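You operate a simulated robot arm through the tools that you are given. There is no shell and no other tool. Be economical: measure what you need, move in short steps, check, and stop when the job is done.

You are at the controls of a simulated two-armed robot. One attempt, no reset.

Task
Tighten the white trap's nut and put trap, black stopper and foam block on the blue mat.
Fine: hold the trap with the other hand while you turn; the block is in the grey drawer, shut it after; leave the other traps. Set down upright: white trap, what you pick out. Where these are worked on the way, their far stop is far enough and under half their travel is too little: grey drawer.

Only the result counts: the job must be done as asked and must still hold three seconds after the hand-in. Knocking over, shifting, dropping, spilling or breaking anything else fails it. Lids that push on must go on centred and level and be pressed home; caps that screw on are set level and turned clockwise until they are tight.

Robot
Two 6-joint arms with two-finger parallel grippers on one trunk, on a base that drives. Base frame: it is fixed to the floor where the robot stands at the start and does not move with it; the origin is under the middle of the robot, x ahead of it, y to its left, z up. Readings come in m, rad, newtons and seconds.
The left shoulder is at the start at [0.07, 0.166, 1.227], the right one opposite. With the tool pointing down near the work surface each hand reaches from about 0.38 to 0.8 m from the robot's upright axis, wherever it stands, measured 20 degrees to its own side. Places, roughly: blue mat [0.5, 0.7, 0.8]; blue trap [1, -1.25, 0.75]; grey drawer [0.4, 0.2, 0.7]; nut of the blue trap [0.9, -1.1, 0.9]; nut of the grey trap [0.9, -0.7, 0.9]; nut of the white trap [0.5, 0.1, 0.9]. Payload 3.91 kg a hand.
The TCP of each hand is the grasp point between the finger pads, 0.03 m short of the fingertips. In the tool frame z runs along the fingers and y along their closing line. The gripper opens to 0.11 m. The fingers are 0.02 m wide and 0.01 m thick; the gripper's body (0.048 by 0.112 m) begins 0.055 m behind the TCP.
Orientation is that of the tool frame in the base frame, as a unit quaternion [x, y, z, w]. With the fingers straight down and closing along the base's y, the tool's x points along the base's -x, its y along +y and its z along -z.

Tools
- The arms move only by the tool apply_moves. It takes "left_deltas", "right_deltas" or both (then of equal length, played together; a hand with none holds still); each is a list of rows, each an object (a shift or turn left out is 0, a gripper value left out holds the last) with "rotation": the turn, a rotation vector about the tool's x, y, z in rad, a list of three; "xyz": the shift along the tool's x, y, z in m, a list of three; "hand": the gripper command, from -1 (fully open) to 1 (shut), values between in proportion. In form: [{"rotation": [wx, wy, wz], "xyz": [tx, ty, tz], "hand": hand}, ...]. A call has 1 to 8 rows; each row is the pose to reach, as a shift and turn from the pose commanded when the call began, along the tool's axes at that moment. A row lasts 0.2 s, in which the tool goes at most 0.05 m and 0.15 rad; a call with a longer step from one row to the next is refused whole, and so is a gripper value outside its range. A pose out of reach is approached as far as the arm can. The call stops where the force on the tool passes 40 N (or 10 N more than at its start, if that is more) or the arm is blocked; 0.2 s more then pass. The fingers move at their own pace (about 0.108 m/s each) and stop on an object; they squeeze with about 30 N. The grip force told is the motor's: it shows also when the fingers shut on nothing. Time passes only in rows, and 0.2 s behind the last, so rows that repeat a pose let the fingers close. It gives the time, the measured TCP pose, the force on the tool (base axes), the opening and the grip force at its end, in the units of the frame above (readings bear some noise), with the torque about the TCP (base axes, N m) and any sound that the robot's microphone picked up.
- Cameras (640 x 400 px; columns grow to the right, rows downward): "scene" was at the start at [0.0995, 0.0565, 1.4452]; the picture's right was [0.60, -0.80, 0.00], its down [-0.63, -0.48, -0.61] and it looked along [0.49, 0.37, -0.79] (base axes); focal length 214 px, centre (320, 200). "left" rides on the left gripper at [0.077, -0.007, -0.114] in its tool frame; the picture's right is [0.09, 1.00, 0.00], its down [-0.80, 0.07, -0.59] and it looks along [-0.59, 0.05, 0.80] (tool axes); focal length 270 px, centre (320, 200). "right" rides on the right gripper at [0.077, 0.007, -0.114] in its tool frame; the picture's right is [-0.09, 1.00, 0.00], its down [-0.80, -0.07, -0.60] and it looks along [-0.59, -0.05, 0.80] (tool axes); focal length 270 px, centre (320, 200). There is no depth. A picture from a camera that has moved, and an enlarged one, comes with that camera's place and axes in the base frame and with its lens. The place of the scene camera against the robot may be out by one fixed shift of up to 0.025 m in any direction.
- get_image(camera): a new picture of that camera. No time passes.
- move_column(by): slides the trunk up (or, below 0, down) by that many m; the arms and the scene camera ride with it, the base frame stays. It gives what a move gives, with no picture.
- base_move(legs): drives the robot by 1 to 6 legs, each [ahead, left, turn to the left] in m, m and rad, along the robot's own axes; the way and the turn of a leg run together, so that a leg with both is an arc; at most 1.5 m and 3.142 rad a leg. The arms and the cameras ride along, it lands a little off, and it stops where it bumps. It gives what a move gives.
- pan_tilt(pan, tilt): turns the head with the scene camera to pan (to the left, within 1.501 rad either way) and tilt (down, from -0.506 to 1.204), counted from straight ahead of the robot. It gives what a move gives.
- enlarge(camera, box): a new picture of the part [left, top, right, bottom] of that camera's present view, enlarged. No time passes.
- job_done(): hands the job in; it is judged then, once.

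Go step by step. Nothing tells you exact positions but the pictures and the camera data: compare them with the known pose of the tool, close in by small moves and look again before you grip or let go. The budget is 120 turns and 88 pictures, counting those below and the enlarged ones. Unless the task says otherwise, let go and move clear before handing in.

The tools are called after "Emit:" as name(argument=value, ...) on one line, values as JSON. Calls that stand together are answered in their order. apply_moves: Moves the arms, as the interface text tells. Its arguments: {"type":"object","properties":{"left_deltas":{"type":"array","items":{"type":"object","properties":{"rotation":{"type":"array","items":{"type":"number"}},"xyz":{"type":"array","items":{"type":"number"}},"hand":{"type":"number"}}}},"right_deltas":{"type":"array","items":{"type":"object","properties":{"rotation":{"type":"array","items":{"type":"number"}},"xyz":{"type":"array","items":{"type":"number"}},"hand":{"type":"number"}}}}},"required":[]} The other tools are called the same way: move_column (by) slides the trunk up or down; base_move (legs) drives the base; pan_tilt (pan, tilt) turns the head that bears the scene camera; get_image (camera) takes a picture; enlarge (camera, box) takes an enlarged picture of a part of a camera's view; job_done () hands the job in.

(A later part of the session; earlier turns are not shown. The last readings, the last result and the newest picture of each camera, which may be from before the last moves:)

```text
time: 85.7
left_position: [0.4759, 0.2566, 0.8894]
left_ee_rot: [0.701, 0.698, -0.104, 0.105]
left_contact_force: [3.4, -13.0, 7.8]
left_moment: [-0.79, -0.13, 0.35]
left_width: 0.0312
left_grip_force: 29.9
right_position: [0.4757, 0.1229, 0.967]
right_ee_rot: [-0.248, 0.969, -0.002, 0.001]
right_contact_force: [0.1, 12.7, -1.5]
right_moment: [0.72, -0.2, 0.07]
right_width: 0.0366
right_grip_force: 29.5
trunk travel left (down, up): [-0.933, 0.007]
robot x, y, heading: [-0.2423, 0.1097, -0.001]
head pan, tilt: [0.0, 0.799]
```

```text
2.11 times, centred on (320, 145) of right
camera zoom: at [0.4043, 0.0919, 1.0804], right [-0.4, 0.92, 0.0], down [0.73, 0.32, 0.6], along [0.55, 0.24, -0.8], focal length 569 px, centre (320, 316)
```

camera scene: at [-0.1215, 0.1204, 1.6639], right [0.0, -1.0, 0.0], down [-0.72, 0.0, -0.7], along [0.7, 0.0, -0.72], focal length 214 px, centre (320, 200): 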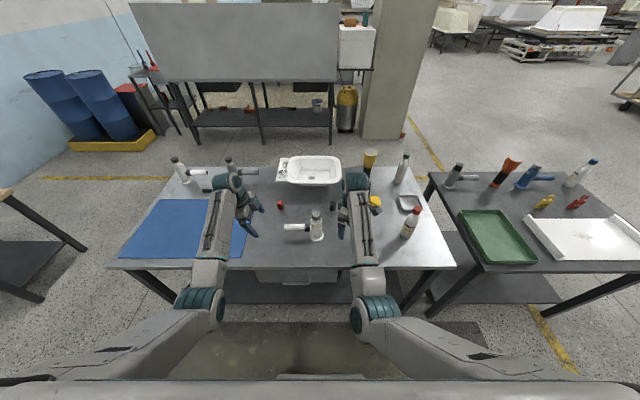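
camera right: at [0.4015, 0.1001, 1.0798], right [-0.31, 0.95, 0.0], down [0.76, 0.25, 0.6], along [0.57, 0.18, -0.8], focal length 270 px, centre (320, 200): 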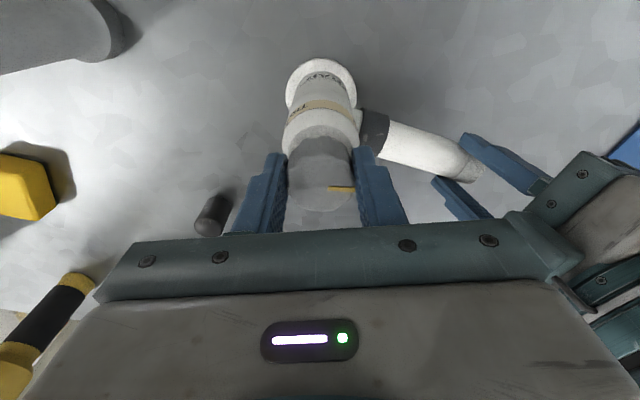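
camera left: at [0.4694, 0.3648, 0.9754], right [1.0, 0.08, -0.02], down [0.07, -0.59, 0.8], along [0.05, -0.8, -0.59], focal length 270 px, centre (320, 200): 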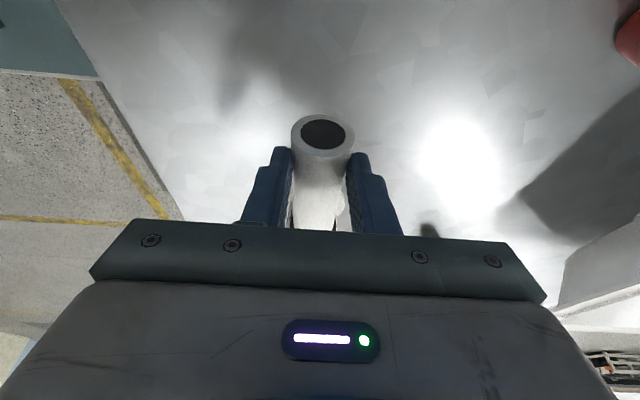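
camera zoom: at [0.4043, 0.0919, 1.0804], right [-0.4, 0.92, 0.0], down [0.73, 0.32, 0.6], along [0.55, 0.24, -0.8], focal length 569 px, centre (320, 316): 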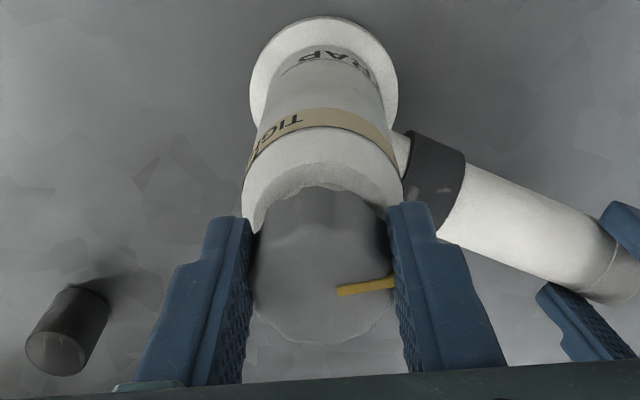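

The nut follows freely counter-clockwise (via the front, from LOOSE toward the TIGHT label), while clockwise it was against the LOOSE stop. The labels decide: turn it toward TIGHT (~122° more). I'll regrip with a fresh, relaxed grip first.

Emit:
apply_moves(right_deltas=[{"hand": -0.2}, {"hand": -0.2}, {"hand": -0.2, "rotation": [0, 0, 0.14]}, {"hand": -0.2, "rotation": [0, 0, 0.28]}, {"hand": -0.2, "rotation": [0, 0, 0.42]}, {"hand": -0.2, "rotation": [0, 0, 0.56]}, {"hand": -0.2, "rotation": [0, 0, 0.7]}, {"hand": -0.2, "rotation": [0, 0, 0.84]}])

Emit:
get_image(camera="right")

```text
time: 87.5
left_position: [0.4758, 0.2561, 0.8882]
left_ee_rot: [0.7, 0.698, -0.106, 0.106]
left_contact_force: [-0.1, 0.4, 0.3]
left_moment: [0.17, -0.04, -0.05]
left_width: 0.0309
left_grip_force: 29.9
right_position: [0.4775, 0.1229, 0.9652]
right_ee_rot: [0.169, 0.986, -0.001, 0.001]
right_contact_force: [-0.5, 0.7, 0.3]
right_moment: [-0.01, -0.01, -0.01]
right_width: 0.066
right_grip_force: 0.0
trunk travel left (down, up): [-0.933, 0.007]
robot x, y, heading: [-0.2417, 0.1071, -0.0]
head pan, tilt: [0.0, 0.799]
```

```text
46 pictures are left
camera right: at [0.4057, 0.1555, 1.0797], right [0.42, 0.91, 0.0], down [0.73, -0.33, 0.6], along [0.54, -0.25, -0.8], focal length 270 px, centre (320, 200)
```

right: 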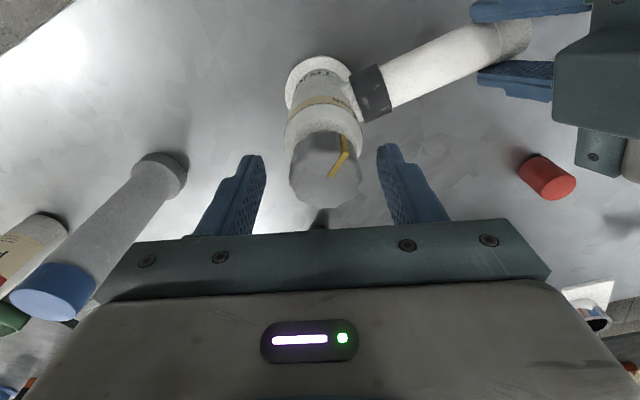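

Nut is centred. Close and turn toward TIGHT.

Emit:
apply_moves(right_deltas=[{"hand": 1}, {"hand": 1}, {"hand": 1}, {"rotation": [0, 0, -0.13]}, {"rotation": [0, 0, -0.26]}, {"rotation": [0, 0, -0.39]}, {"rotation": [0, 0, -0.52]}, {"rotation": [0, 0, -0.65]}])

Emit:
apply_moves(right_deltas=[{"rotation": [0, 0, -0.13]}, {"rotation": [0, 0, -0.26]}, {"rotation": [0, 0, -0.39]}, {"rotation": [0, 0, -0.52]}, {"rotation": [0, 0, -0.65]}, {"rotation": [0, 0, -0.78]}, {"rotation": [0, 0, -0.91]}, {"rotation": [0, 0, -1.04]}])

Emit:
enlarge(camera="right", box=[230, 50, 410, 240])

```text
time: 89.3
left_position: [0.4762, 0.2555, 0.8887]
left_ee_rot: [0.7, 0.698, -0.106, 0.107]
left_contact_force: [-2.0, -16.8, 6.3]
left_moment: [-0.26, 0.02, -0.21]
left_width: 0.0311
left_grip_force: 29.9
right_position: [0.4746, 0.1232, 0.9644]
right_ee_rot: [-0.155, 0.988, -0.001, 0.001]
right_contact_force: [1.9, 15.9, -5.3]
right_moment: [0.66, -0.18, -0.03]
right_width: 0.0364
right_grip_force: 29.6
trunk travel left (down, up): [-0.933, 0.007]
robot x, y, heading: [-0.2409, 0.1073, -0.002]
head pan, tilt: [0.0, 0.799]
```

```text
time: 91.1
left_position: [0.4768, 0.2568, 0.889]
left_ee_rot: [0.7, 0.698, -0.105, 0.106]
left_contact_force: [1.1, -19.3, 9.3]
left_moment: [-0.33, -0.09, 0.08]
left_width: 0.0311
left_grip_force: 30.3
right_position: [0.4765, 0.1229, 0.9655]
right_ee_rot: [-0.626, 0.78, -0.002, 0.0]
right_contact_force: [-0.5, 19.4, -9.0]
right_moment: [0.51, 0.08, 0.01]
right_width: 0.0363
right_grip_force: 30.1
trunk travel left (down, up): [-0.933, 0.007]
robot x, y, heading: [-0.2429, 0.1109, 0.0]
head pan, tilt: [0.0, 0.799]
```

```text
2.11 times, centred on (320, 145) of right
camera zoom: at [0.4521, 0.0493, 1.0795], right [-0.95, 0.3, 0.0], down [0.24, 0.77, 0.59], along [0.18, 0.56, -0.81], focal length 569 px, centre (320, 316)
```

zoom: 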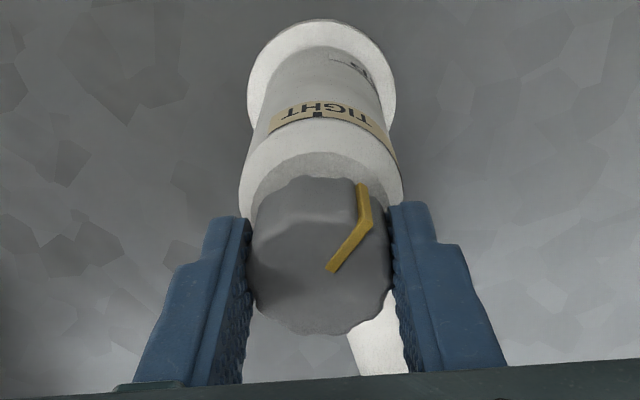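

Marker is nearing TIGHT (about 50° left). Continue, easing the side load slightly.

Emit:
apply_moves(right_deltas=[{"rotation": [0, 0, -0.12], "xyz": [-0.001, 0, 0]}, {"rotation": [0, 0, -0.24], "xyz": [-0.002, 0, 0]}, {"rotation": [0, 0, -0.36], "xyz": [-0.002, 0, 0]}, {"rotation": [0, 0, -0.48], "xyz": [-0.002, 0, 0]}, {"rotation": [0, 0, -0.6], "xyz": [-0.002, 0, 0]}, {"rotation": [0, 0, -0.72], "xyz": [-0.002, 0, 0]}, {"rotation": [0, 0, -0.82], "xyz": [-0.002, 0, 0]}])

Emit:
enlarge(camera="right", box=[230, 50, 410, 240])

```text
time: 92.7
left_position: [0.4756, 0.2581, 0.8871]
left_ee_rot: [0.7, 0.699, -0.105, 0.105]
left_contact_force: [-1.1, -1.9, 5.6]
left_moment: [-0.49, -0.06, 0.51]
left_width: 0.0312
left_grip_force: 30.2
right_position: [0.4774, 0.1231, 0.9657]
right_ee_rot: [0.884, -0.467, 0.002, 0.001]
right_contact_force: [0.9, 0.0, -6.4]
right_moment: [-0.23, -0.08, -0.67]
right_width: 0.0366
right_grip_force: 30.2
trunk travel left (down, up): [-0.933, 0.007]
robot x, y, heading: [-0.2411, 0.11, -0.001]
head pan, tilt: [0.0, 0.799]
```

```text
2.11 times, centred on (320, 145) of right
camera zoom: at [0.5146, 0.0569, 1.0807], right [-0.87, -0.49, 0.0], down [-0.4, 0.7, 0.59], along [-0.29, 0.52, -0.81], focal length 569 px, centre (320, 316)
```

zoom: 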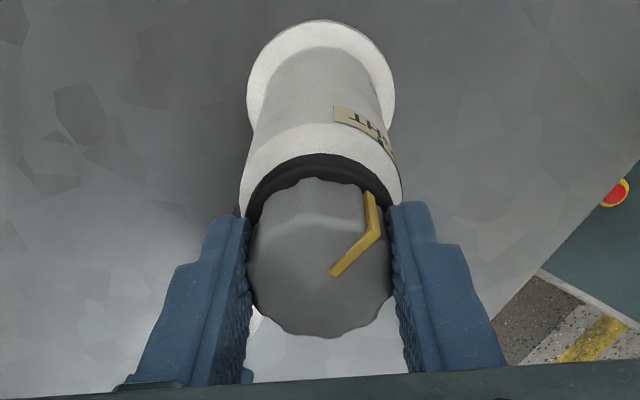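

Torque rose to 0.67 Nm with the marker at TIGHT. A little extra turn to be sure, then release the nut and view it.

Emit:
apply_moves(right_deltas=[{"rotation": [0, 0, -0.06]}, {"rotation": [0, 0, -0.12]}, {"rotation": [0, 0, -0.18]}, {"rotation": [0, 0, -0.24]}])

Emit:
apply_moves(right_deltas=[{"hand": -0.3}, {"hand": -0.3}, {"hand": -0.3, "xyz": [0, 0, -0.03]}, {"hand": -0.3, "xyz": [0, 0, -0.06]}, {"hand": -0.3, "xyz": [0, 0, -0.08]}])

Emit:
get_image(camera="right")

```text
time: 93.7
left_position: [0.4762, 0.2573, 0.888]
left_ee_rot: [0.7, 0.699, -0.106, 0.105]
left_contact_force: [1.9, 2.4, -6.3]
left_moment: [0.86, -0.02, 0.55]
left_width: 0.0312
left_grip_force: 30.3
right_position: [0.4769, 0.1241, 0.9652]
right_ee_rot: [0.934, -0.358, 0.001, 0.001]
right_contact_force: [-2.0, -1.2, 6.1]
right_moment: [-0.03, 0.23, -0.35]
right_width: 0.0363
right_grip_force: 30.1
trunk travel left (down, up): [-0.933, 0.007]
robot x, y, heading: [-0.2433, 0.1097, -0.0]
head pan, tilt: [0.0, 0.799]
```

```text
time: 94.9
left_position: [0.4759, 0.257, 0.8875]
left_ee_rot: [0.7, 0.698, -0.106, 0.106]
left_contact_force: [-0.3, -0.4, -0.2]
left_moment: [0.2, 0.01, 0.0]
left_width: 0.0309
left_grip_force: 30.0
right_position: [0.4761, 0.1253, 1.0458]
right_ee_rot: [0.934, -0.357, 0.001, 0.002]
right_contact_force: [-0.6, -0.1, 0.0]
right_moment: [-0.02, 0.01, -0.01]
right_width: 0.0716
right_grip_force: 0.0
trunk travel left (down, up): [-0.933, 0.007]
robot x, y, heading: [-0.2412, 0.1105, -0.001]
head pan, tilt: [0.0, 0.799]
```

```text
43 pictures are left
camera right: at [0.5286, 0.0698, 1.16], right [-0.73, -0.68, 0.0], down [-0.55, 0.59, 0.59], along [-0.4, 0.43, -0.81], focal length 270 px, centre (320, 200)
```

right: 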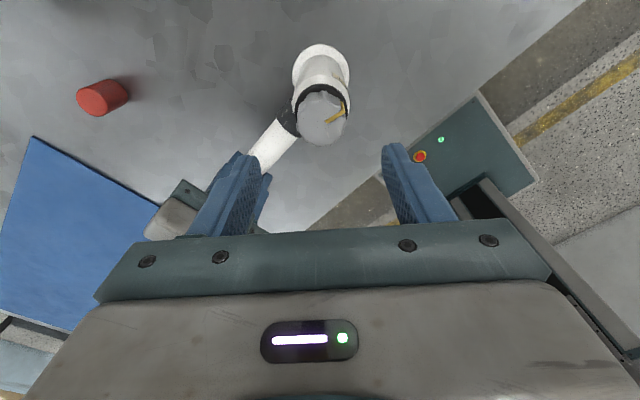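

Emit:
apply_moves(right_deltas=[{"rotation": [0, 0, 0.14]}, {"rotation": [0, 0, 0.28]}, {"rotation": [0, 0, 0.42]}, {"rotation": [0, 0, 0.56]}, {"rotation": [0, 0, 0.7]}, {"rotation": [0, 0, 0.84]}, {"rotation": [0, 0, 0.98]}])

Emit:
enlarge(camera="right", box=[260, 30, 390, 160])

```text
time: 96.5
left_position: [0.4762, 0.2569, 0.8877]
left_ee_rot: [0.7, 0.698, -0.106, 0.106]
left_contact_force: [0.3, -1.0, -0.1]
left_moment: [0.16, 0.01, 0.0]
left_width: 0.0311
left_grip_force: 29.7
right_position: [0.4761, 0.1256, 1.045]
right_ee_rot: [-0.655, 0.756, -0.001, 0.0]
right_contact_force: [0.1, -0.9, -0.2]
right_moment: [0.0, -0.01, -0.01]
right_width: 0.0716
right_grip_force: 0.1
trunk travel left (down, up): [-0.933, 0.007]
robot x, y, heading: [-0.2417, 0.1094, -0.003]
head pan, tilt: [0.0, 0.799]
```

```text
3.08 times, centred on (325, 95) of right
camera zoom: at [0.4582, 0.0503, 1.1598], right [-0.97, 0.23, 0.0], down [0.18, 0.78, 0.59], along [0.14, 0.58, -0.81], focal length 832 px, centre (305, 523)
```

zoom: 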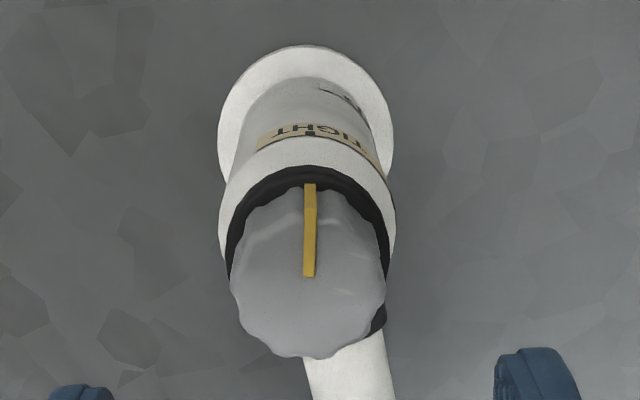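

Marker sits exactly on the TIGHT tick. For carrying upright I'll use both hands: right regrips the nut, then both lift together.

Emit:
apply_moves(right_deltas=[{"xyz": [0, 0, 0.04]}, {"xyz": [0, 0, 0.08]}, {"xyz": [0, 0, 0.08], "hand": 0.3}, {"xyz": [0, 0, 0.08], "hand": 1}, {"xyz": [0, 0, 0.08], "hand": 1}, {"xyz": [0, 0, 0.08], "hand": 1}])

Emit:
apply_moves(right_deltas=[{"xyz": [0, 0, -0.01]}, {"xyz": [0, 0, -0.02]}, {"xyz": [0, 0, -0.03]}, {"xyz": [0, 0, -0.04]}, {"xyz": [0, 0, -0.05]}, {"xyz": [0, 0, -0.05]}], left_deltas=[{"xyz": [-0.003, 0, -0.0096]}, {"xyz": [-0.0059, 0, -0.0191]}, {"xyz": [-0.0089, 0, -0.0287]}, {"xyz": [-0.0118, 0, -0.0382]}, {"xyz": [-0.0148, 0, -0.0478]}, {"xyz": [-0.0148, 0, -0.0478]}])

Emit:
enlarge(camera="scene", box=[256, 155, 384, 255])

```text
time: 97.9
left_position: [0.4758, 0.2567, 0.888]
left_ee_rot: [0.7, 0.698, -0.106, 0.105]
left_contact_force: [0.5, -1.4, -1.4]
left_moment: [0.16, 0.02, 0.08]
left_width: 0.0312
left_grip_force: 29.5
right_position: [0.4763, 0.1245, 0.9656]
right_ee_rot: [-0.655, 0.756, -0.001, -0.001]
right_contact_force: [0.2, -0.1, 1.0]
right_moment: [0.17, -0.01, -0.03]
right_width: 0.0367
right_grip_force: 30.2
trunk travel left (down, up): [-0.933, 0.007]
robot x, y, heading: [-0.2439, 0.1107, 0.002]
head pan, tilt: [0.0, 0.799]
```

```text
time: 99.3
left_position: [0.4754, 0.256, 0.9382]
left_ee_rot: [0.7, 0.698, -0.105, 0.105]
left_contact_force: [2.8, -5.3, -5.5]
left_moment: [0.6, 0.03, 0.45]
left_width: 0.0313
left_grip_force: 29.9
right_position: [0.4769, 0.1238, 1.0163]
right_ee_rot: [-0.656, 0.755, -0.002, -0.001]
right_contact_force: [-4.1, 6.1, 3.0]
right_moment: [0.53, 0.23, -0.03]
right_width: 0.0366
right_grip_force: 29.7
trunk travel left (down, up): [-0.933, 0.007]
robot x, y, heading: [-0.2392, 0.112, 0.003]
head pan, tilt: [0.0, 0.799]
```

```text
4.00 times, centred on (320, 205) of scene
camera zoom: at [-0.1207, 0.1201, 1.6638], right [0.0, -1.0, 0.0], down [-0.72, 0.0, -0.7], along [0.7, 0.0, -0.72], focal length 858 px, centre (320, 180)
```

zoom: 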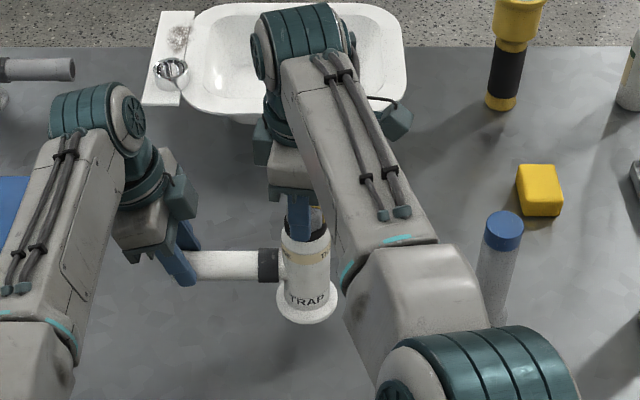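

Lifted and upright. Drive the base left 0.54 m to bring it over the mat.

Emit:
base_move(legs=[[0, 0.18, 0], [0, 0.18, 0], [0, 0.18, 0]])

Emit:
get_image(camera="scene")

```text
time: 103.0
left_position: [0.4747, 0.7974, 0.939]
left_ee_rot: [0.699, 0.7, -0.104, 0.105]
left_contact_force: [2.7, -4.5, 1.3]
left_moment: [-0.11, -0.02, 0.39]
left_width: 0.0313
left_grip_force: 29.5
right_position: [0.4763, 0.6628, 1.0152]
right_ee_rot: [-0.657, 0.754, 0.0, 0.0]
right_contact_force: [-3.2, 3.2, -3.3]
right_moment: [0.12, 0.24, 0.0]
right_width: 0.0367
right_grip_force: 30.0
trunk travel left (down, up): [-0.933, 0.007]
robot x, y, heading: [-0.2422, 0.6441, 0.002]
head pan, tilt: [0.0, 0.799]
```

```text
40 pictures are left
camera scene: at [-0.1213, 0.6565, 1.6638], right [0.0, -1.0, 0.0], down [-0.72, 0.0, -0.7], along [0.7, 0.0, -0.72], focal length 214 px, centre (320, 200)
```

scene: 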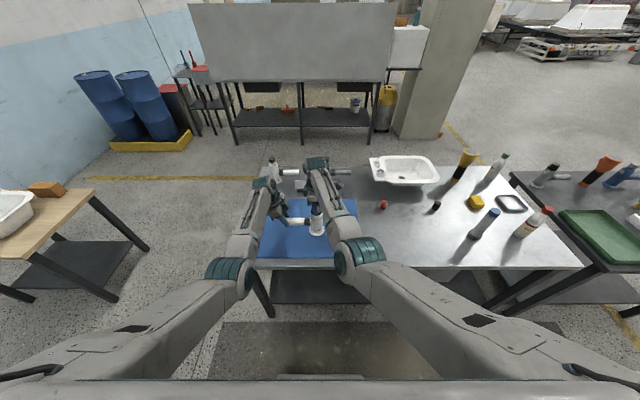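

Trap is over the mat. Lower both hands together gently.

Emit:
apply_moves(right_deltas=[{"xyz": [0, 0, 0.012]}, {"xyz": [0, 0, 0.024]}, {"xyz": [0, 0, 0.034]}, {"xyz": [0, 0, 0.041]}, {"xyz": [0, 0, 0.045]}, {"xyz": [0, 0, 0.045]}], left_deltas=[{"xyz": [0.0035, 0, 0.0115]}, {"xyz": [0.0071, 0, 0.0229]}, {"xyz": [0.01, 0, 0.0325]}, {"xyz": [0.0121, 0, 0.0392]}, {"xyz": [0.0133, 0, 0.043]}, {"xyz": [0.0133, 0, 0.043]}])

Emit:
apply_moves(right_deltas=[{"xyz": [0, 0, 0.0015]}, {"xyz": [0, 0, 0.003]}, {"xyz": [0, 0, 0.0045]}, {"xyz": [0, 0, 0.0045]}], left_deltas=[{"xyz": [0.0004, 0, 0.0014]}, {"xyz": [0.0009, 0, 0.0029]}, {"xyz": [0.0013, 0, 0.0043]}, {"xyz": [0.0013, 0, 0.0043]}])

Emit:
enlarge(camera="scene", box=[240, 180, 368, 260])

```text
time: 104.4
left_position: [0.4761, 0.8003, 0.8939]
left_ee_rot: [0.699, 0.699, -0.105, 0.106]
left_contact_force: [0.4, -3.0, 3.6]
left_moment: [-0.24, -0.05, 0.19]
left_width: 0.031
left_grip_force: 29.7
right_position: [0.4768, 0.6672, 0.97]
right_ee_rot: [-0.657, 0.754, -0.002, 0.0]
right_contact_force: [-1.7, 2.3, -4.8]
right_moment: [0.0, 0.1, -0.02]
right_width: 0.0368
right_grip_force: 29.7
trunk travel left (down, up): [-0.933, 0.007]
robot x, y, heading: [-0.2411, 0.6494, 0.0]
head pan, tilt: [0.0, 0.799]
```

```text
time: 105.4
left_position: [0.4746, 0.7993, 0.891]
left_ee_rot: [0.699, 0.699, -0.103, 0.109]
left_contact_force: [5.3, -2.6, 13.2]
left_moment: [-0.76, -0.26, 0.56]
left_width: 0.0315
left_grip_force: 29.7
right_position: [0.4763, 0.668, 0.9683]
right_ee_rot: [-0.657, 0.754, -0.004, 0.002]
right_contact_force: [0.6, 4.3, 9.4]
right_moment: [-0.58, 0.21, -0.04]
right_width: 0.0368
right_grip_force: 30.4
trunk travel left (down, up): [-0.933, 0.007]
robot x, y, heading: [-0.2421, 0.6514, -0.0]
head pan, tilt: [0.0, 0.799]
```

```text
5.00 times, centred on (304, 220) of scene
camera zoom: at [-0.125, 0.662, 1.6644], right [0.0, -1.0, 0.0], down [-0.72, 0.0, -0.7], along [0.7, 0.0, -0.72], focal length 1072 px, centre (400, 100)
```

zoom: 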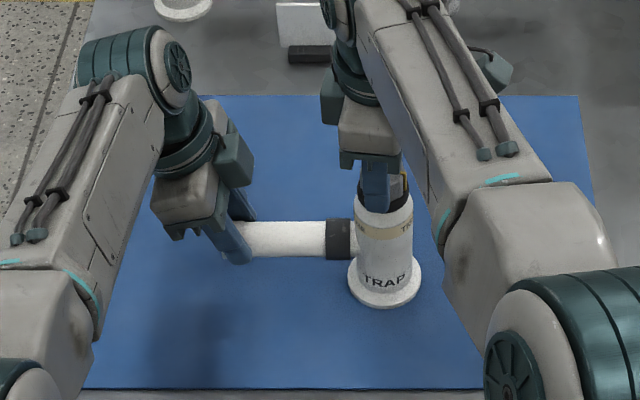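

It rests on the mat. Open both hands and retreat straight back along the fingers.

Emit:
apply_moves(right_deltas=[{"hand": 0.2}, {"hand": -0.3}, {"hand": -0.3}, {"hand": -0.3, "xyz": [0, 0, -0.03]}, {"hand": -0.3, "xyz": [0, 0, -0.06]}, {"hand": -0.3, "xyz": [0, 0, -0.1]}], left_deltas=[{"hand": 0.2}, {"hand": -0.3}, {"hand": -0.3}, {"hand": -0.3, "xyz": [0, 0, -0.03]}, {"hand": -0.3, "xyz": [0, 0, -0.06]}, {"hand": -0.3, "xyz": [0, 0, -0.1]}])

Emit:
enlarge(camera="scene", box=[240, 180, 368, 260])

```text
time: 106.8
left_position: [0.4736, 0.8294, 0.985]
left_ee_rot: [0.699, 0.699, -0.105, 0.106]
left_contact_force: [-1.1, 0.8, 0.3]
left_moment: [-0.01, -0.02, -0.04]
left_width: 0.0713
left_grip_force: 0.0
right_position: [0.4745, 0.6677, 1.065]
right_ee_rot: [-0.657, 0.754, -0.003, 0.0]
right_contact_force: [-0.9, -0.2, 0.0]
right_moment: [-0.03, -0.02, 0.0]
right_width: 0.0714
right_grip_force: 0.1
trunk travel left (down, up): [-0.933, 0.007]
robot x, y, heading: [-0.2431, 0.648, 0.006]
head pan, tilt: [0.0, 0.799]
```

```text
5.00 times, centred on (304, 220) of scene
camera zoom: at [-0.1227, 0.662, 1.6639], right [0.0, -1.0, 0.0], down [-0.72, 0.0, -0.7], along [0.7, 0.0, -0.72], focal length 1072 px, centre (400, 100)
```

zoom: 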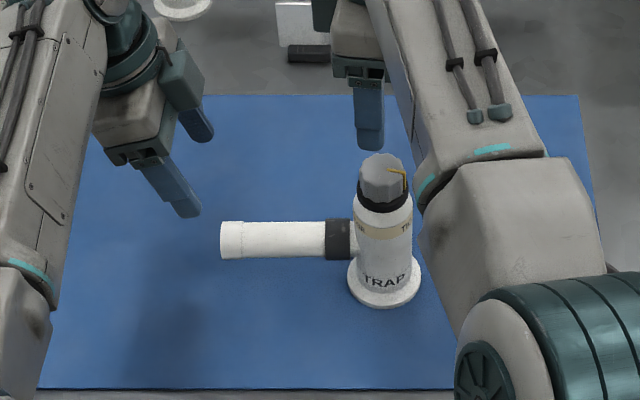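

The trap stands on the mat, marker at TIGHT. Raise and retract the left so it clears the trap, then drive back right for the stopper.

Emit:
apply_moves(left_deltas=[{"xyz": [-0.008, -0.015, -0.025]}, {"xyz": [-0.016, -0.03, -0.05]}, {"xyz": [-0.023, -0.045, -0.075]}, {"xyz": [-0.0296, -0.06, -0.0955]}], right_deltas=[{"xyz": [0, 0, -0.01], "hand": -1}, {"xyz": [0, 0, -0.02]}, {"xyz": [0, 0, -0.03]}, {"xyz": [0, 0, -0.03]}])

Emit:
base_move(legs=[[0, -0.3, 0], [0, -0.24, 0]])

Emit:
get_image(camera="right")

Emit:
get_image(camera="scene")

```text
time: 107.8
left_position: [0.4161, 0.8291, 1.0814]
left_ee_rot: [0.699, 0.7, -0.104, 0.108]
left_contact_force: [0.7, -0.6, 0.7]
left_moment: [-0.02, -0.02, -0.03]
left_width: 0.0716
left_grip_force: 0.1
left hand out of reach, approached as far as the arm can: row 4
right_position: [0.4759, 0.6665, 1.0959]
right_ee_rot: [-0.656, 0.755, -0.002, -0.001]
right_contact_force: [-0.3, -0.3, -0.1]
right_moment: [-0.01, 0.0, 0.02]
right_width: 0.1102
right_grip_force: 0.1
trunk travel left (down, up): [-0.933, 0.007]
robot x, y, heading: [-0.2418, 0.6509, 0.001]
head pan, tilt: [0.0, 0.799]
```

```text
time: 111.3
left_position: [0.4185, 0.2917, 1.0802]
left_ee_rot: [0.697, 0.701, -0.104, 0.109]
left_contact_force: [-0.2, -0.7, -0.2]
left_moment: [-0.01, -0.01, -0.02]
left_width: 0.0715
left_grip_force: 0.0
right_position: [0.4788, 0.1315, 1.0952]
right_ee_rot: [-0.658, 0.753, -0.003, -0.001]
right_contact_force: [-0.1, 0.5, 0.1]
right_moment: [-0.01, 0.01, -0.02]
right_width: 0.1101
right_grip_force: 0.0
trunk travel left (down, up): [-0.933, 0.007]
robot x, y, heading: [-0.242, 0.1056, 0.007]
head pan, tilt: [0.0, 0.799]
```

```text
37 pictures are left
camera right: at [0.4606, 0.056, 1.2106], right [-0.98, 0.22, 0.0], down [0.18, 0.79, 0.59], along [0.13, 0.58, -0.81], focal length 270 px, centre (320, 200)
```

right: 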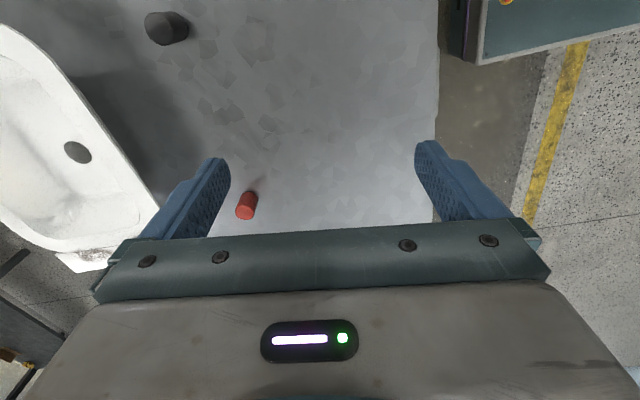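

```text
36 pictures are left
camera scene: at [-0.119, 0.1228, 1.6638], right [0.01, -1.0, 0.0], down [-0.72, -0.01, -0.7], along [0.7, 0.0, -0.72], focal length 214 px, centre (320, 200)
```

scene: 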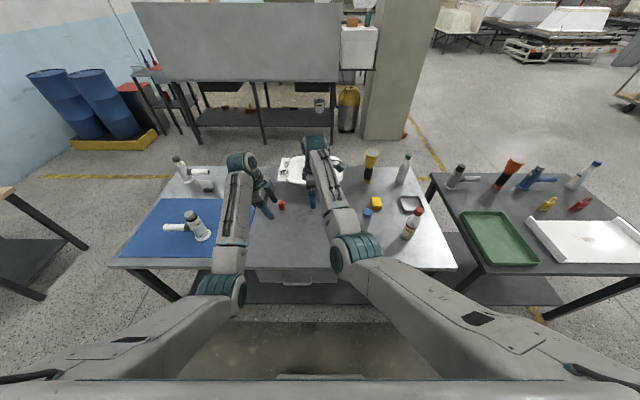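

Stopper reads (0.652, 0.040). It's beyond comfortable reach, so drive forward 0.2 and place the right hand above it.

Emit:
base_move(legs=[[0.2, 0, 0]])

Emit:
apply_moves(right_deltas=[{"xyz": [0.02, 0.015, 0.02]}, {"xyz": [0.05, 0.03, 0.05]}, {"xyz": [0.08, 0.032, 0.08]}, {"xyz": [0.093, 0.034, 0.11]}])

Emit:
get_image(camera="right")

```text
time: 112.9
left_position: [0.6143, 0.2902, 1.0835]
left_ee_rot: [0.697, 0.701, -0.103, 0.109]
left_contact_force: [0.2, -0.1, 0.5]
left_moment: [0.04, 0.01, 0.04]
left_width: 0.0715
left_grip_force: 0.0
right_position: [0.6743, 0.1283, 1.0972]
right_ee_rot: [-0.659, 0.752, -0.003, 0.001]
right_contact_force: [0.0, -0.4, 0.4]
right_moment: [0.0, -0.04, 0.0]
right_width: 0.1099
right_grip_force: 0.0
trunk travel left (down, up): [-0.933, 0.007]
robot x, y, heading: [-0.0378, 0.1095, 0.006]
head pan, tilt: [0.0, 0.799]
```

```text
time: 113.9
left_position: [0.6189, 0.2917, 1.0797]
left_ee_rot: [0.697, 0.701, -0.104, 0.108]
left_contact_force: [-0.1, -0.2, 0.4]
left_moment: [0.02, 0.01, 0.05]
left_width: 0.0717
left_grip_force: 0.2
right_position: [0.6319, 0.0411, 0.9854]
right_ee_rot: [-0.659, 0.752, -0.001, 0.001]
right_contact_force: [-0.2, 0.3, 0.3]
right_moment: [-0.02, -0.01, 0.03]
right_width: 0.1104
right_grip_force: 0.3
trunk travel left (down, up): [-0.933, 0.007]
robot x, y, heading: [-0.0418, 0.1109, 0.01]
head pan, tilt: [0.0, 0.799]
```

```text
35 pictures are left
camera right: at [0.6147, -0.0336, 1.1], right [-0.98, 0.22, 0.0], down [0.17, 0.79, 0.59], along [0.13, 0.58, -0.8], focal length 270 px, centre (320, 200)
```

right: 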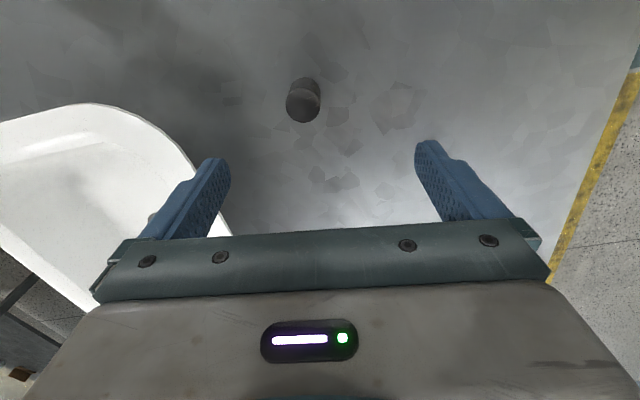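

Stopper at (0.651, 0.044). Align and descend to just above grip height.

Emit:
apply_moves(right_deltas=[{"xyz": [-0.0055, -0.0184, 0.03]}, {"xyz": [-0.0055, -0.0184, 0.07]}, {"xyz": [-0.0055, -0.0184, 0.11]}, {"xyz": [-0.0055, -0.0184, 0.14]}])

Emit:
get_image(camera="right")

```text
time: 114.9
left_position: [0.6192, 0.2913, 1.0795]
left_ee_rot: [0.697, 0.702, -0.104, 0.107]
left_contact_force: [0.8, -0.2, -0.5]
left_moment: [0.01, -0.02, 0.02]
left_width: 0.0718
left_grip_force: 0.1
right_position: [0.6513, 0.0454, 0.8445]
right_ee_rot: [-0.659, 0.752, -0.002, -0.001]
right_contact_force: [0.3, 0.2, 0.0]
right_moment: [-0.02, 0.04, 0.0]
right_width: 0.11
right_grip_force: 0.1
trunk travel left (down, up): [-0.933, 0.007]
robot x, y, heading: [-0.0372, 0.1104, 0.009]
head pan, tilt: [0.0, 0.799]
```

```text
34 pictures are left
camera right: at [0.6342, -0.0301, 0.9592], right [-0.98, 0.22, 0.0], down [0.18, 0.79, 0.59], along [0.13, 0.58, -0.81], focal length 270 px, centre (320, 200)
```

right: 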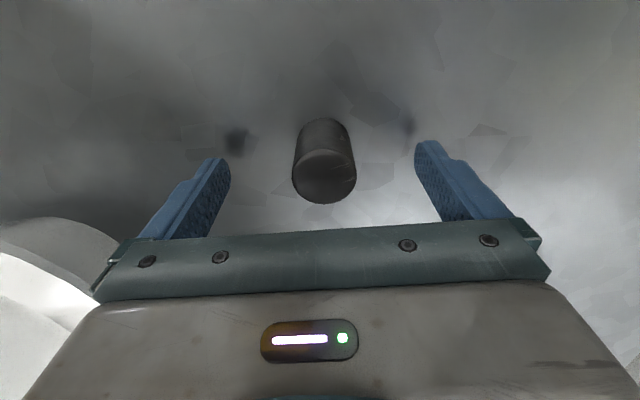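

Well centred. Lower 11 mm and close.

Emit:
apply_moves(right_deltas=[{"xyz": [0, 0, 0.006]}, {"xyz": [0, 0, 0.011]}, {"xyz": [0, 0, 0.011], "hand": 0.2}, {"xyz": [0, 0, 0.011], "hand": 1}, {"xyz": [0, 0, 0.011], "hand": 1}, {"xyz": [0, 0, 0.011], "hand": 1}])

Emit:
apply_moves(right_deltas=[{"xyz": [0, 0, -0.03]}, {"xyz": [0, 0, -0.07]}, {"xyz": [0, 0, -0.11]}, {"xyz": [0, 0, -0.15]}, {"xyz": [0, 0, -0.19]}, {"xyz": [0, 0, -0.23]}])

Emit:
get_image(camera="right")

```text
time: 116.3
left_position: [0.6187, 0.2921, 1.0803]
left_ee_rot: [0.696, 0.703, -0.103, 0.108]
left_contact_force: [-0.5, -0.3, 0.1]
left_moment: [0.01, -0.03, -0.02]
left_width: 0.0715
left_grip_force: 0.0
right_position: [0.6525, 0.0441, 0.8344]
right_ee_rot: [-0.659, 0.753, -0.001, 0.0]
right_contact_force: [-0.5, -0.2, -0.2]
right_moment: [-0.03, 0.01, 0.02]
right_width: 0.0316
right_grip_force: 30.1
trunk travel left (down, up): [-0.933, 0.007]
robot x, y, heading: [-0.0406, 0.1116, 0.011]
head pan, tilt: [0.0, 0.799]
```

```text
time: 117.7
left_position: [0.6187, 0.2924, 1.081]
left_ee_rot: [0.696, 0.702, -0.104, 0.107]
left_contact_force: [0.2, 0.4, 0.6]
left_moment: [-0.01, 0.01, 0.04]
left_width: 0.0713
left_grip_force: 0.1
right_position: [0.6522, 0.0452, 1.0651]
right_ee_rot: [-0.66, 0.752, -0.001, 0.0]
right_contact_force: [-0.1, 0.5, -0.7]
right_moment: [-0.01, -0.01, 0.0]
right_width: 0.0317
right_grip_force: 30.2
trunk travel left (down, up): [-0.933, 0.007]
robot x, y, heading: [-0.0412, 0.1099, 0.007]
head pan, tilt: [0.0, 0.799]
```

```text
33 pictures are left
camera right: at [0.634, -0.0289, 1.1804], right [-0.98, 0.22, 0.0], down [0.17, 0.79, 0.59], along [0.13, 0.58, -0.81], focal length 270 px, centre (320, 200)
```

right: 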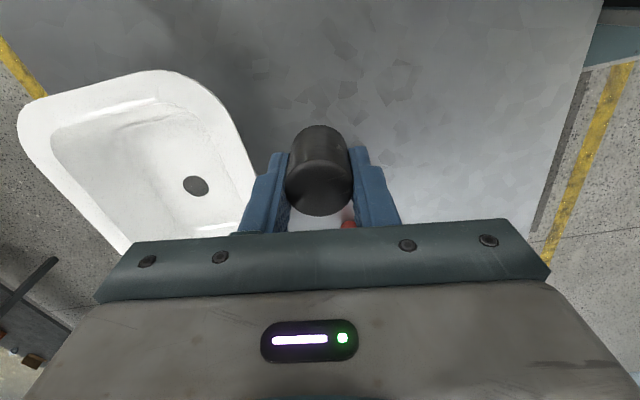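

Stopper held. Drive back 0.2 and left ~0.505 to reach the mat's right part, clear of the trap.

Emit:
base_move(legs=[[-0.2, 0, -0.007], [0, 0.25, 0], [0, 0.255, 0]])

Emit:
get_image(camera="right")

Emit:
get_image(camera="scene")

```text
time: 122.1
left_position: [0.4192, 0.7905, 1.0816]
left_ee_rot: [0.7, 0.698, -0.103, 0.106]
left_contact_force: [0.9, -0.1, 0.6]
left_moment: [-0.01, 0.02, 0.03]
left_width: 0.0715
left_grip_force: 0.1
right_position: [0.4525, 0.5448, 1.0655]
right_ee_rot: [-0.655, 0.755, -0.001, 0.001]
right_contact_force: [-0.3, -0.4, -1.4]
right_moment: [0.02, -0.01, -0.01]
right_width: 0.0318
right_grip_force: 30.2
trunk travel left (down, up): [-0.933, 0.007]
robot x, y, heading: [-0.2394, 0.615, -0.002]
head pan, tilt: [0.0, 0.799]
```

```text
32 pictures are left
camera right: at [0.4337, 0.4693, 1.1797], right [-0.97, 0.23, 0.0], down [0.18, 0.78, 0.59], along [0.14, 0.58, -0.8], focal length 270 px, centre (320, 200)
```

right: 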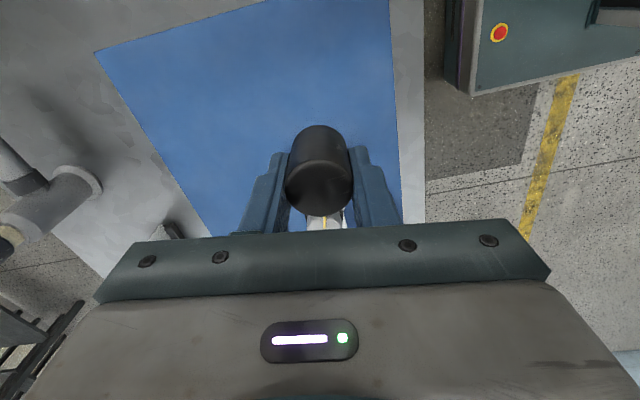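

```text
31 pictures are left
camera scene: at [-0.1184, 0.6237, 1.6639], right [0.0, -1.0, 0.0], down [-0.72, 0.0, -0.7], along [0.7, 0.0, -0.72], focal length 214 px, centre (320, 200)
```

scene: 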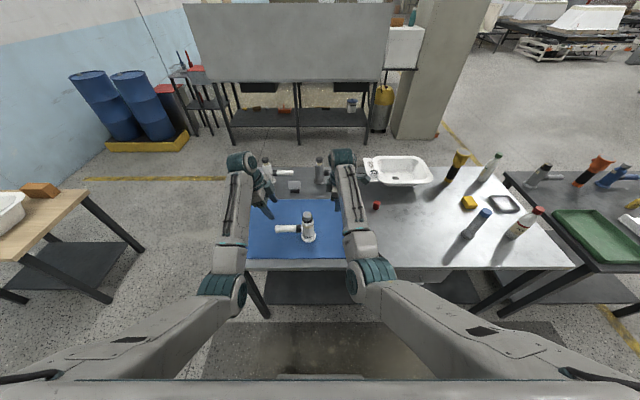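

Mat edges: y≥0.456, x≥0.357, so the spot is well inside. Lower the stopper.

Emit:
apply_moves(right_deltas=[{"xyz": [0, 0, 0.04]}, {"xyz": [0, 0, 0.08]}, {"xyz": [0, 0, 0.12]}, {"xyz": [0, 0, 0.16]}, {"xyz": [0, 0, 0.195]}, {"xyz": [0, 0, 0.215]}, {"xyz": [0, 0, 0.222]}, {"xyz": [0, 0, 0.222]}])

Emit:
apply_moves(right_deltas=[{"xyz": [0, 0, 0.002]}, {"xyz": [0, 0, 0.004]}, {"xyz": [0, 0, 0.006]}, {"xyz": [0, 0, 0.006]}])

```text
time: 123.9
left_position: [0.4201, 0.7918, 1.0812]
left_ee_rot: [0.7, 0.698, -0.104, 0.107]
left_contact_force: [0.4, 0.2, 0.1]
left_moment: [-0.05, 0.0, 0.02]
left_width: 0.0715
left_grip_force: 0.0
right_position: [0.4519, 0.5451, 0.8431]
right_ee_rot: [-0.656, 0.755, -0.002, 0.0]
right_contact_force: [-0.2, -0.5, 0.4]
right_moment: [0.01, 0.03, -0.01]
right_width: 0.0317
right_grip_force: 30.3
trunk travel left (down, up): [-0.933, 0.007]
robot x, y, heading: [-0.2386, 0.6124, -0.005]
head pan, tilt: [0.0, 0.799]
```

```text
time: 124.9
left_position: [0.4204, 0.7935, 1.082]
left_ee_rot: [0.7, 0.698, -0.104, 0.107]
left_contact_force: [0.8, 0.3, 0.2]
left_moment: [0.04, 0.0, 0.02]
left_width: 0.0717
left_grip_force: 0.0
right_position: [0.4536, 0.5453, 0.839]
right_ee_rot: [-0.656, 0.755, -0.002, 0.0]
right_contact_force: [0.1, -0.3, 7.5]
right_moment: [-0.03, 0.01, 0.03]
right_width: 0.0315
right_grip_force: 29.9
trunk travel left (down, up): [-0.933, 0.007]
robot x, y, heading: [-0.2373, 0.617, -0.003]
head pan, tilt: [0.0, 0.799]
```

Contact at 7.5 N; it rests on the mat. Release and rise.

Emit:
apply_moves(right_deltas=[{"hand": 0.2}, {"hand": -0.2}, {"hand": -0.2, "xyz": [0, 0, 0]}, {"hand": -0.2, "xyz": [0, 0, -0.03]}, {"hand": -0.2, "xyz": [0, 0, -0.07]}, {"hand": -0.2, "xyz": [0, 0, -0.12]}, {"hand": -0.2, "xyz": [0, 0, -0.17]}, {"hand": -0.2, "xyz": [0, 0, -0.22]}])

Emit:
get_image(camera="right")

```text
time: 126.7
left_position: [0.4205, 0.793, 1.081]
left_ee_rot: [0.701, 0.698, -0.104, 0.106]
left_contact_force: [0.1, 0.0, 0.0]
left_moment: [0.01, 0.03, -0.03]
left_width: 0.0711
left_grip_force: 0.2
right_position: [0.4506, 0.5449, 1.0569]
right_ee_rot: [-0.655, 0.756, -0.001, 0.0]
right_contact_force: [0.0, -0.3, -0.2]
right_moment: [-0.03, 0.04, 0.0]
right_width: 0.0659
right_grip_force: 0.0
trunk travel left (down, up): [-0.933, 0.007]
robot x, y, heading: [-0.239, 0.6175, -0.002]
head pan, tilt: [0.0, 0.799]
```

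```text
30 pictures are left
camera right: at [0.433, 0.4717, 1.1721], right [-0.97, 0.23, 0.0], down [0.18, 0.78, 0.59], along [0.14, 0.58, -0.81], focal length 270 px, centre (320, 200)
```

right: 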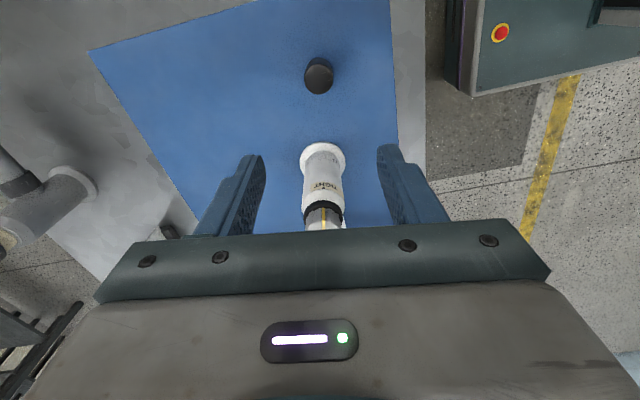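

Stopper stands on the mat beside the trap. Now the drawer: back off and shift right so the handle (y≈0.21) is ahead of the right hand, then look.

Emit:
base_move(legs=[[-0.2, 0, 0], [0, -0.29, 0]])

Emit:
get_image(camera="right")

Emit:
get_image(camera="scene")

```text
time: 129.9
left_position: [0.2201, 0.506, 1.0811]
left_ee_rot: [0.699, 0.699, -0.105, 0.108]
left_contact_force: [0.0, 0.6, 0.1]
left_moment: [0.01, 0.0, 0.0]
left_width: 0.0713
left_grip_force: 0.1
right_position: [0.2522, 0.2594, 1.0567]
right_ee_rot: [-0.657, 0.754, -0.002, -0.001]
right_contact_force: [0.0, 0.7, -0.4]
right_moment: [0.02, -0.03, 0.03]
right_width: 0.0659
right_grip_force: 0.1
trunk travel left (down, up): [-0.933, 0.007]
robot x, y, heading: [-0.4364, 0.3269, 0.006]
head pan, tilt: [0.0, 0.799]
```

```text
29 pictures are left
camera right: at [0.2348, 0.1854, 1.1718], right [-0.97, 0.22, 0.0], down [0.18, 0.79, 0.59], along [0.13, 0.58, -0.81], focal length 270 px, centre (320, 200)
```

right: 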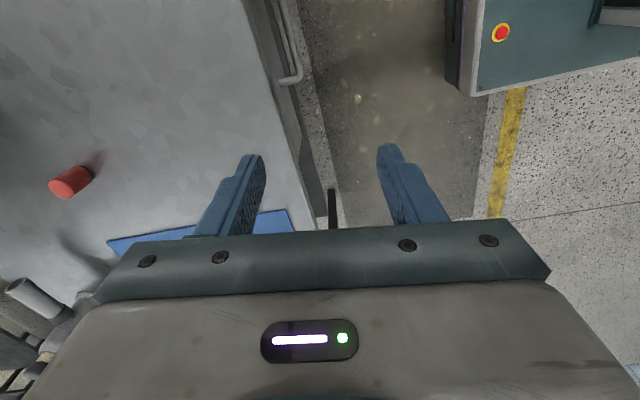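

```text
28 pictures are left
camera scene: at [-0.318, 0.3393, 1.6639], right [0.0, -1.0, 0.0], down [-0.72, 0.0, -0.7], along [0.7, 0.0, -0.72], focal length 214 px, centre (320, 200)
```

scene: 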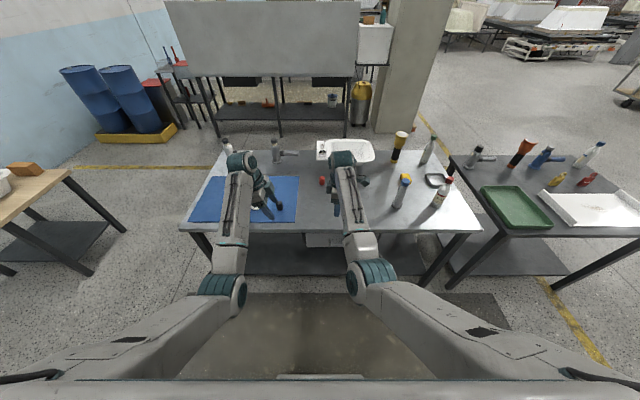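

Handle bar: centre ≈(0.289, 0.212, 0.71), front face x≈0.322. I'll retract both hands a bit, tilt the right to point forward (closing vertically), then lower the trunk.

Emit:
apply_moves(right_deltas=[{"xyz": [0.002, 0.0125, 0], "rotation": [0.14, 0, 0]}, {"xyz": [0.0035, 0.025, 0], "rotation": [0.28, 0, 0]}, {"xyz": [0.005, 0.037, 0], "rotation": [0.42, 0, 0]}, {"xyz": [0.007, 0.05, 0], "rotation": [0.56, 0, 0]}, {"xyz": [0.009, 0.062, 0], "rotation": [0.7, 0, 0]}, {"xyz": [0.0105, 0.074, 0], "rotation": [0.84, 0, 0]}, {"xyz": [0.012, 0.087, 0], "rotation": [0.98, 0, 0]}, {"xyz": [0.014, 0.099, 0], "rotation": [1.12, 0, 0]}], left_deltas=[{"xyz": [0, -0.01, 0]}, {"xyz": [0, -0.02, 0]}, {"xyz": [0, -0.03, 0]}, {"xyz": [0, -0.04, 0]}, {"xyz": [0, -0.05, 0]}, {"xyz": [0, -0.06, 0]}, {"xyz": [0, -0.07, 0]}, {"xyz": [0, -0.08, 0]}])

```text
time: 130.8
left_position: [0.1974, 0.504, 1.0657]
left_ee_rot: [0.699, 0.699, -0.103, 0.109]
left_contact_force: [-0.1, 0.7, 0.0]
left_moment: [-0.04, 0.01, -0.03]
left_width: 0.0716
left_grip_force: 0.0
left hand out of reach, approached as far as the arm can: row 1, 2, 3, 4
right_position: [0.2869, 0.1902, 1.1603]
right_ee_rot: [-0.609, 0.723, -0.266, 0.19]
right_contact_force: [0.5, -0.3, 0.2]
right_moment: [0.0, 0.02, 0.0]
right_width: 0.0661
right_grip_force: 0.2
right hand out of reach, approached as far as the arm can: row 3, 4
trunk travel left (down, up): [-0.933, 0.007]
robot x, y, heading: [-0.4399, 0.3259, 0.005]
head pan, tilt: [0.0, 0.799]
stopped in row 4 (right hand): the arm was blocked; the commanded pose is now the measured one
```

Too close/high for the wrist. Back off a little more and lower the right hand with the arm before tilting further.

Emit:
base_move(legs=[[-0.14, 0, 0]])

Emit:
apply_moves(right_deltas=[{"xyz": [0, -0.024, 0.033]}, {"xyz": [0, -0.048, 0.066]}, {"xyz": [0, -0.072, 0.1]}, {"xyz": [0, -0.096, 0.133]}, {"xyz": [0, -0.12, 0.166]}, {"xyz": [0, -0.144, 0.2]}])

```text
time: 132.2
left_position: [0.0616, 0.5043, 1.0637]
left_ee_rot: [0.698, 0.7, -0.104, 0.109]
left_contact_force: [-0.6, -0.4, -1.4]
left_moment: [-0.01, 0.0, 0.02]
left_width: 0.0716
left_grip_force: 0.1
right_position: [0.1499, 0.1912, 1.1559]
right_ee_rot: [-0.61, 0.723, -0.265, 0.187]
right_contact_force: [-0.1, 0.0, -0.8]
right_moment: [0.01, 0.02, -0.01]
right_width: 0.0662
right_grip_force: 0.3
trunk travel left (down, up): [-0.933, 0.007]
robot x, y, heading: [-0.5778, 0.3243, 0.0]
head pan, tilt: [0.0, 0.799]
```

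```text
time: 133.6
left_position: [0.0569, 0.505, 1.0659]
left_ee_rot: [0.698, 0.7, -0.104, 0.109]
left_contact_force: [0.5, -0.1, 0.7]
left_moment: [-0.03, -0.03, 0.01]
left_width: 0.0715
left_grip_force: 0.0
right_position: [0.3419, 0.1481, 1.1022]
right_ee_rot: [-0.61, 0.722, -0.266, 0.19]
right_contact_force: [-0.5, -0.5, -0.8]
right_moment: [0.03, 0.0, 0.01]
right_width: 0.0658
right_grip_force: 0.1
right hand out of reach, approached as far as the arm can: row 6
trunk travel left (down, up): [-0.933, 0.007]
robot x, y, heading: [-0.5779, 0.3235, 0.004]
head pan, tilt: [0.0, 0.799]
```

Sign slip; now go down and back properly.

Emit:
apply_moves(right_deltas=[{"xyz": [-0.005, 0.043, 0.014]}, {"xyz": [-0.01, 0.085, 0.028]}, {"xyz": [-0.015, 0.128, 0.042]}, {"xyz": [-0.02, 0.17, 0.056]}, {"xyz": [-0.024, 0.213, 0.071]}, {"xyz": [-0.029, 0.255, 0.085]}, {"xyz": [-0.034, 0.298, 0.099]}, {"xyz": [-0.039, 0.34, 0.113]}])

```text
time: 135.4
left_position: [0.0589, 0.5049, 1.0652]
left_ee_rot: [0.698, 0.7, -0.103, 0.11]
left_contact_force: [0.8, -0.1, 0.1]
left_moment: [0.0, 0.03, -0.04]
left_width: 0.0715
left_grip_force: 0.0
right_position: [0.1517, 0.2114, 0.8019]
right_ee_rot: [-0.61, 0.722, -0.265, 0.19]
right_contact_force: [0.5, -0.6, -0.1]
right_moment: [0.0, 0.03, 0.03]
right_width: 0.066
right_grip_force: 0.1
trunk travel left (down, up): [-0.933, 0.007]
robot x, y, heading: [-0.577, 0.325, 0.0]
head pan, tilt: [0.0, 0.799]
```

Now finish the orientation (pointing forward ~77°, camera on the right side) and approach in front of the handle.

Emit:
apply_moves(right_deltas=[{"xyz": [-0.0027, 0.0033, 0.02], "rotation": [0.138, -0.037, -0.011]}, {"xyz": [-0.0055, 0.0066, 0.04], "rotation": [0.275, -0.075, -0.023]}, {"xyz": [-0.0082, 0.0099, 0.06], "rotation": [0.413, -0.112, -0.034]}, {"xyz": [-0.011, 0.0132, 0.08], "rotation": [0.55, -0.15, -0.046]}, {"xyz": [-0.0137, 0.0165, 0.1], "rotation": [0.688, -0.187, -0.057]}])

Emit:
get_image(camera="right")

Emit:
get_image(camera="scene")

```text
time: 136.6
left_position: [0.0579, 0.5036, 1.0674]
left_ee_rot: [0.698, 0.7, -0.102, 0.109]
left_contact_force: [0.1, -0.4, -0.1]
left_moment: [-0.01, 0.01, 0.04]
left_width: 0.0714
left_grip_force: 0.0
right_position: [0.1287, 0.1946, 0.8039]
right_ee_rot: [-0.553, 0.56, -0.439, 0.433]
right_contact_force: [-0.4, -0.3, -0.1]
right_moment: [0.04, -0.03, -0.01]
right_width: 0.0659
right_grip_force: 0.1
right hand out of reach, approached as far as the arm can: row 2, 3, 4, 5
trunk travel left (down, up): [-0.933, 0.007]
robot x, y, heading: [-0.5792, 0.3237, 0.001]
head pan, tilt: [0.0, 0.799]
```

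```text
27 pictures are left
camera right: at [0.0143, 0.1196, 0.825], right [-0.24, 0.09, -0.97], down [-0.55, 0.81, 0.21], along [0.8, 0.58, -0.14], focal length 270 px, centre (320, 200)
```

right: 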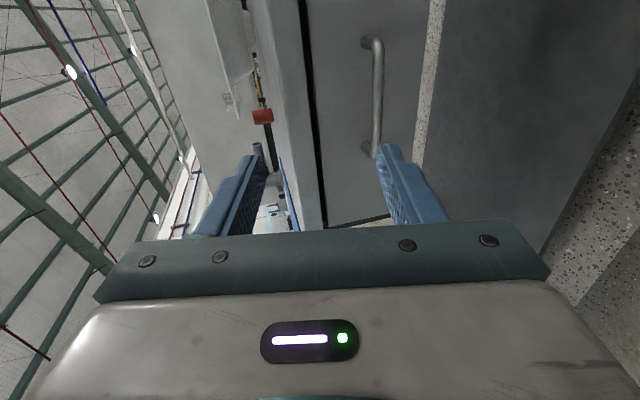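

```text
26 pictures are left
camera scene: at [-0.4583, 0.3344, 1.6642], right [0.0, -1.0, 0.0], down [-0.72, 0.0, -0.7], along [0.7, 0.0, -0.72], focal length 214 px, centre (320, 200)
```

scene: 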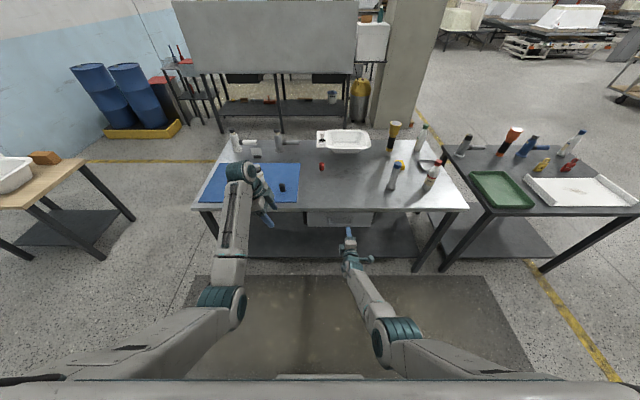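

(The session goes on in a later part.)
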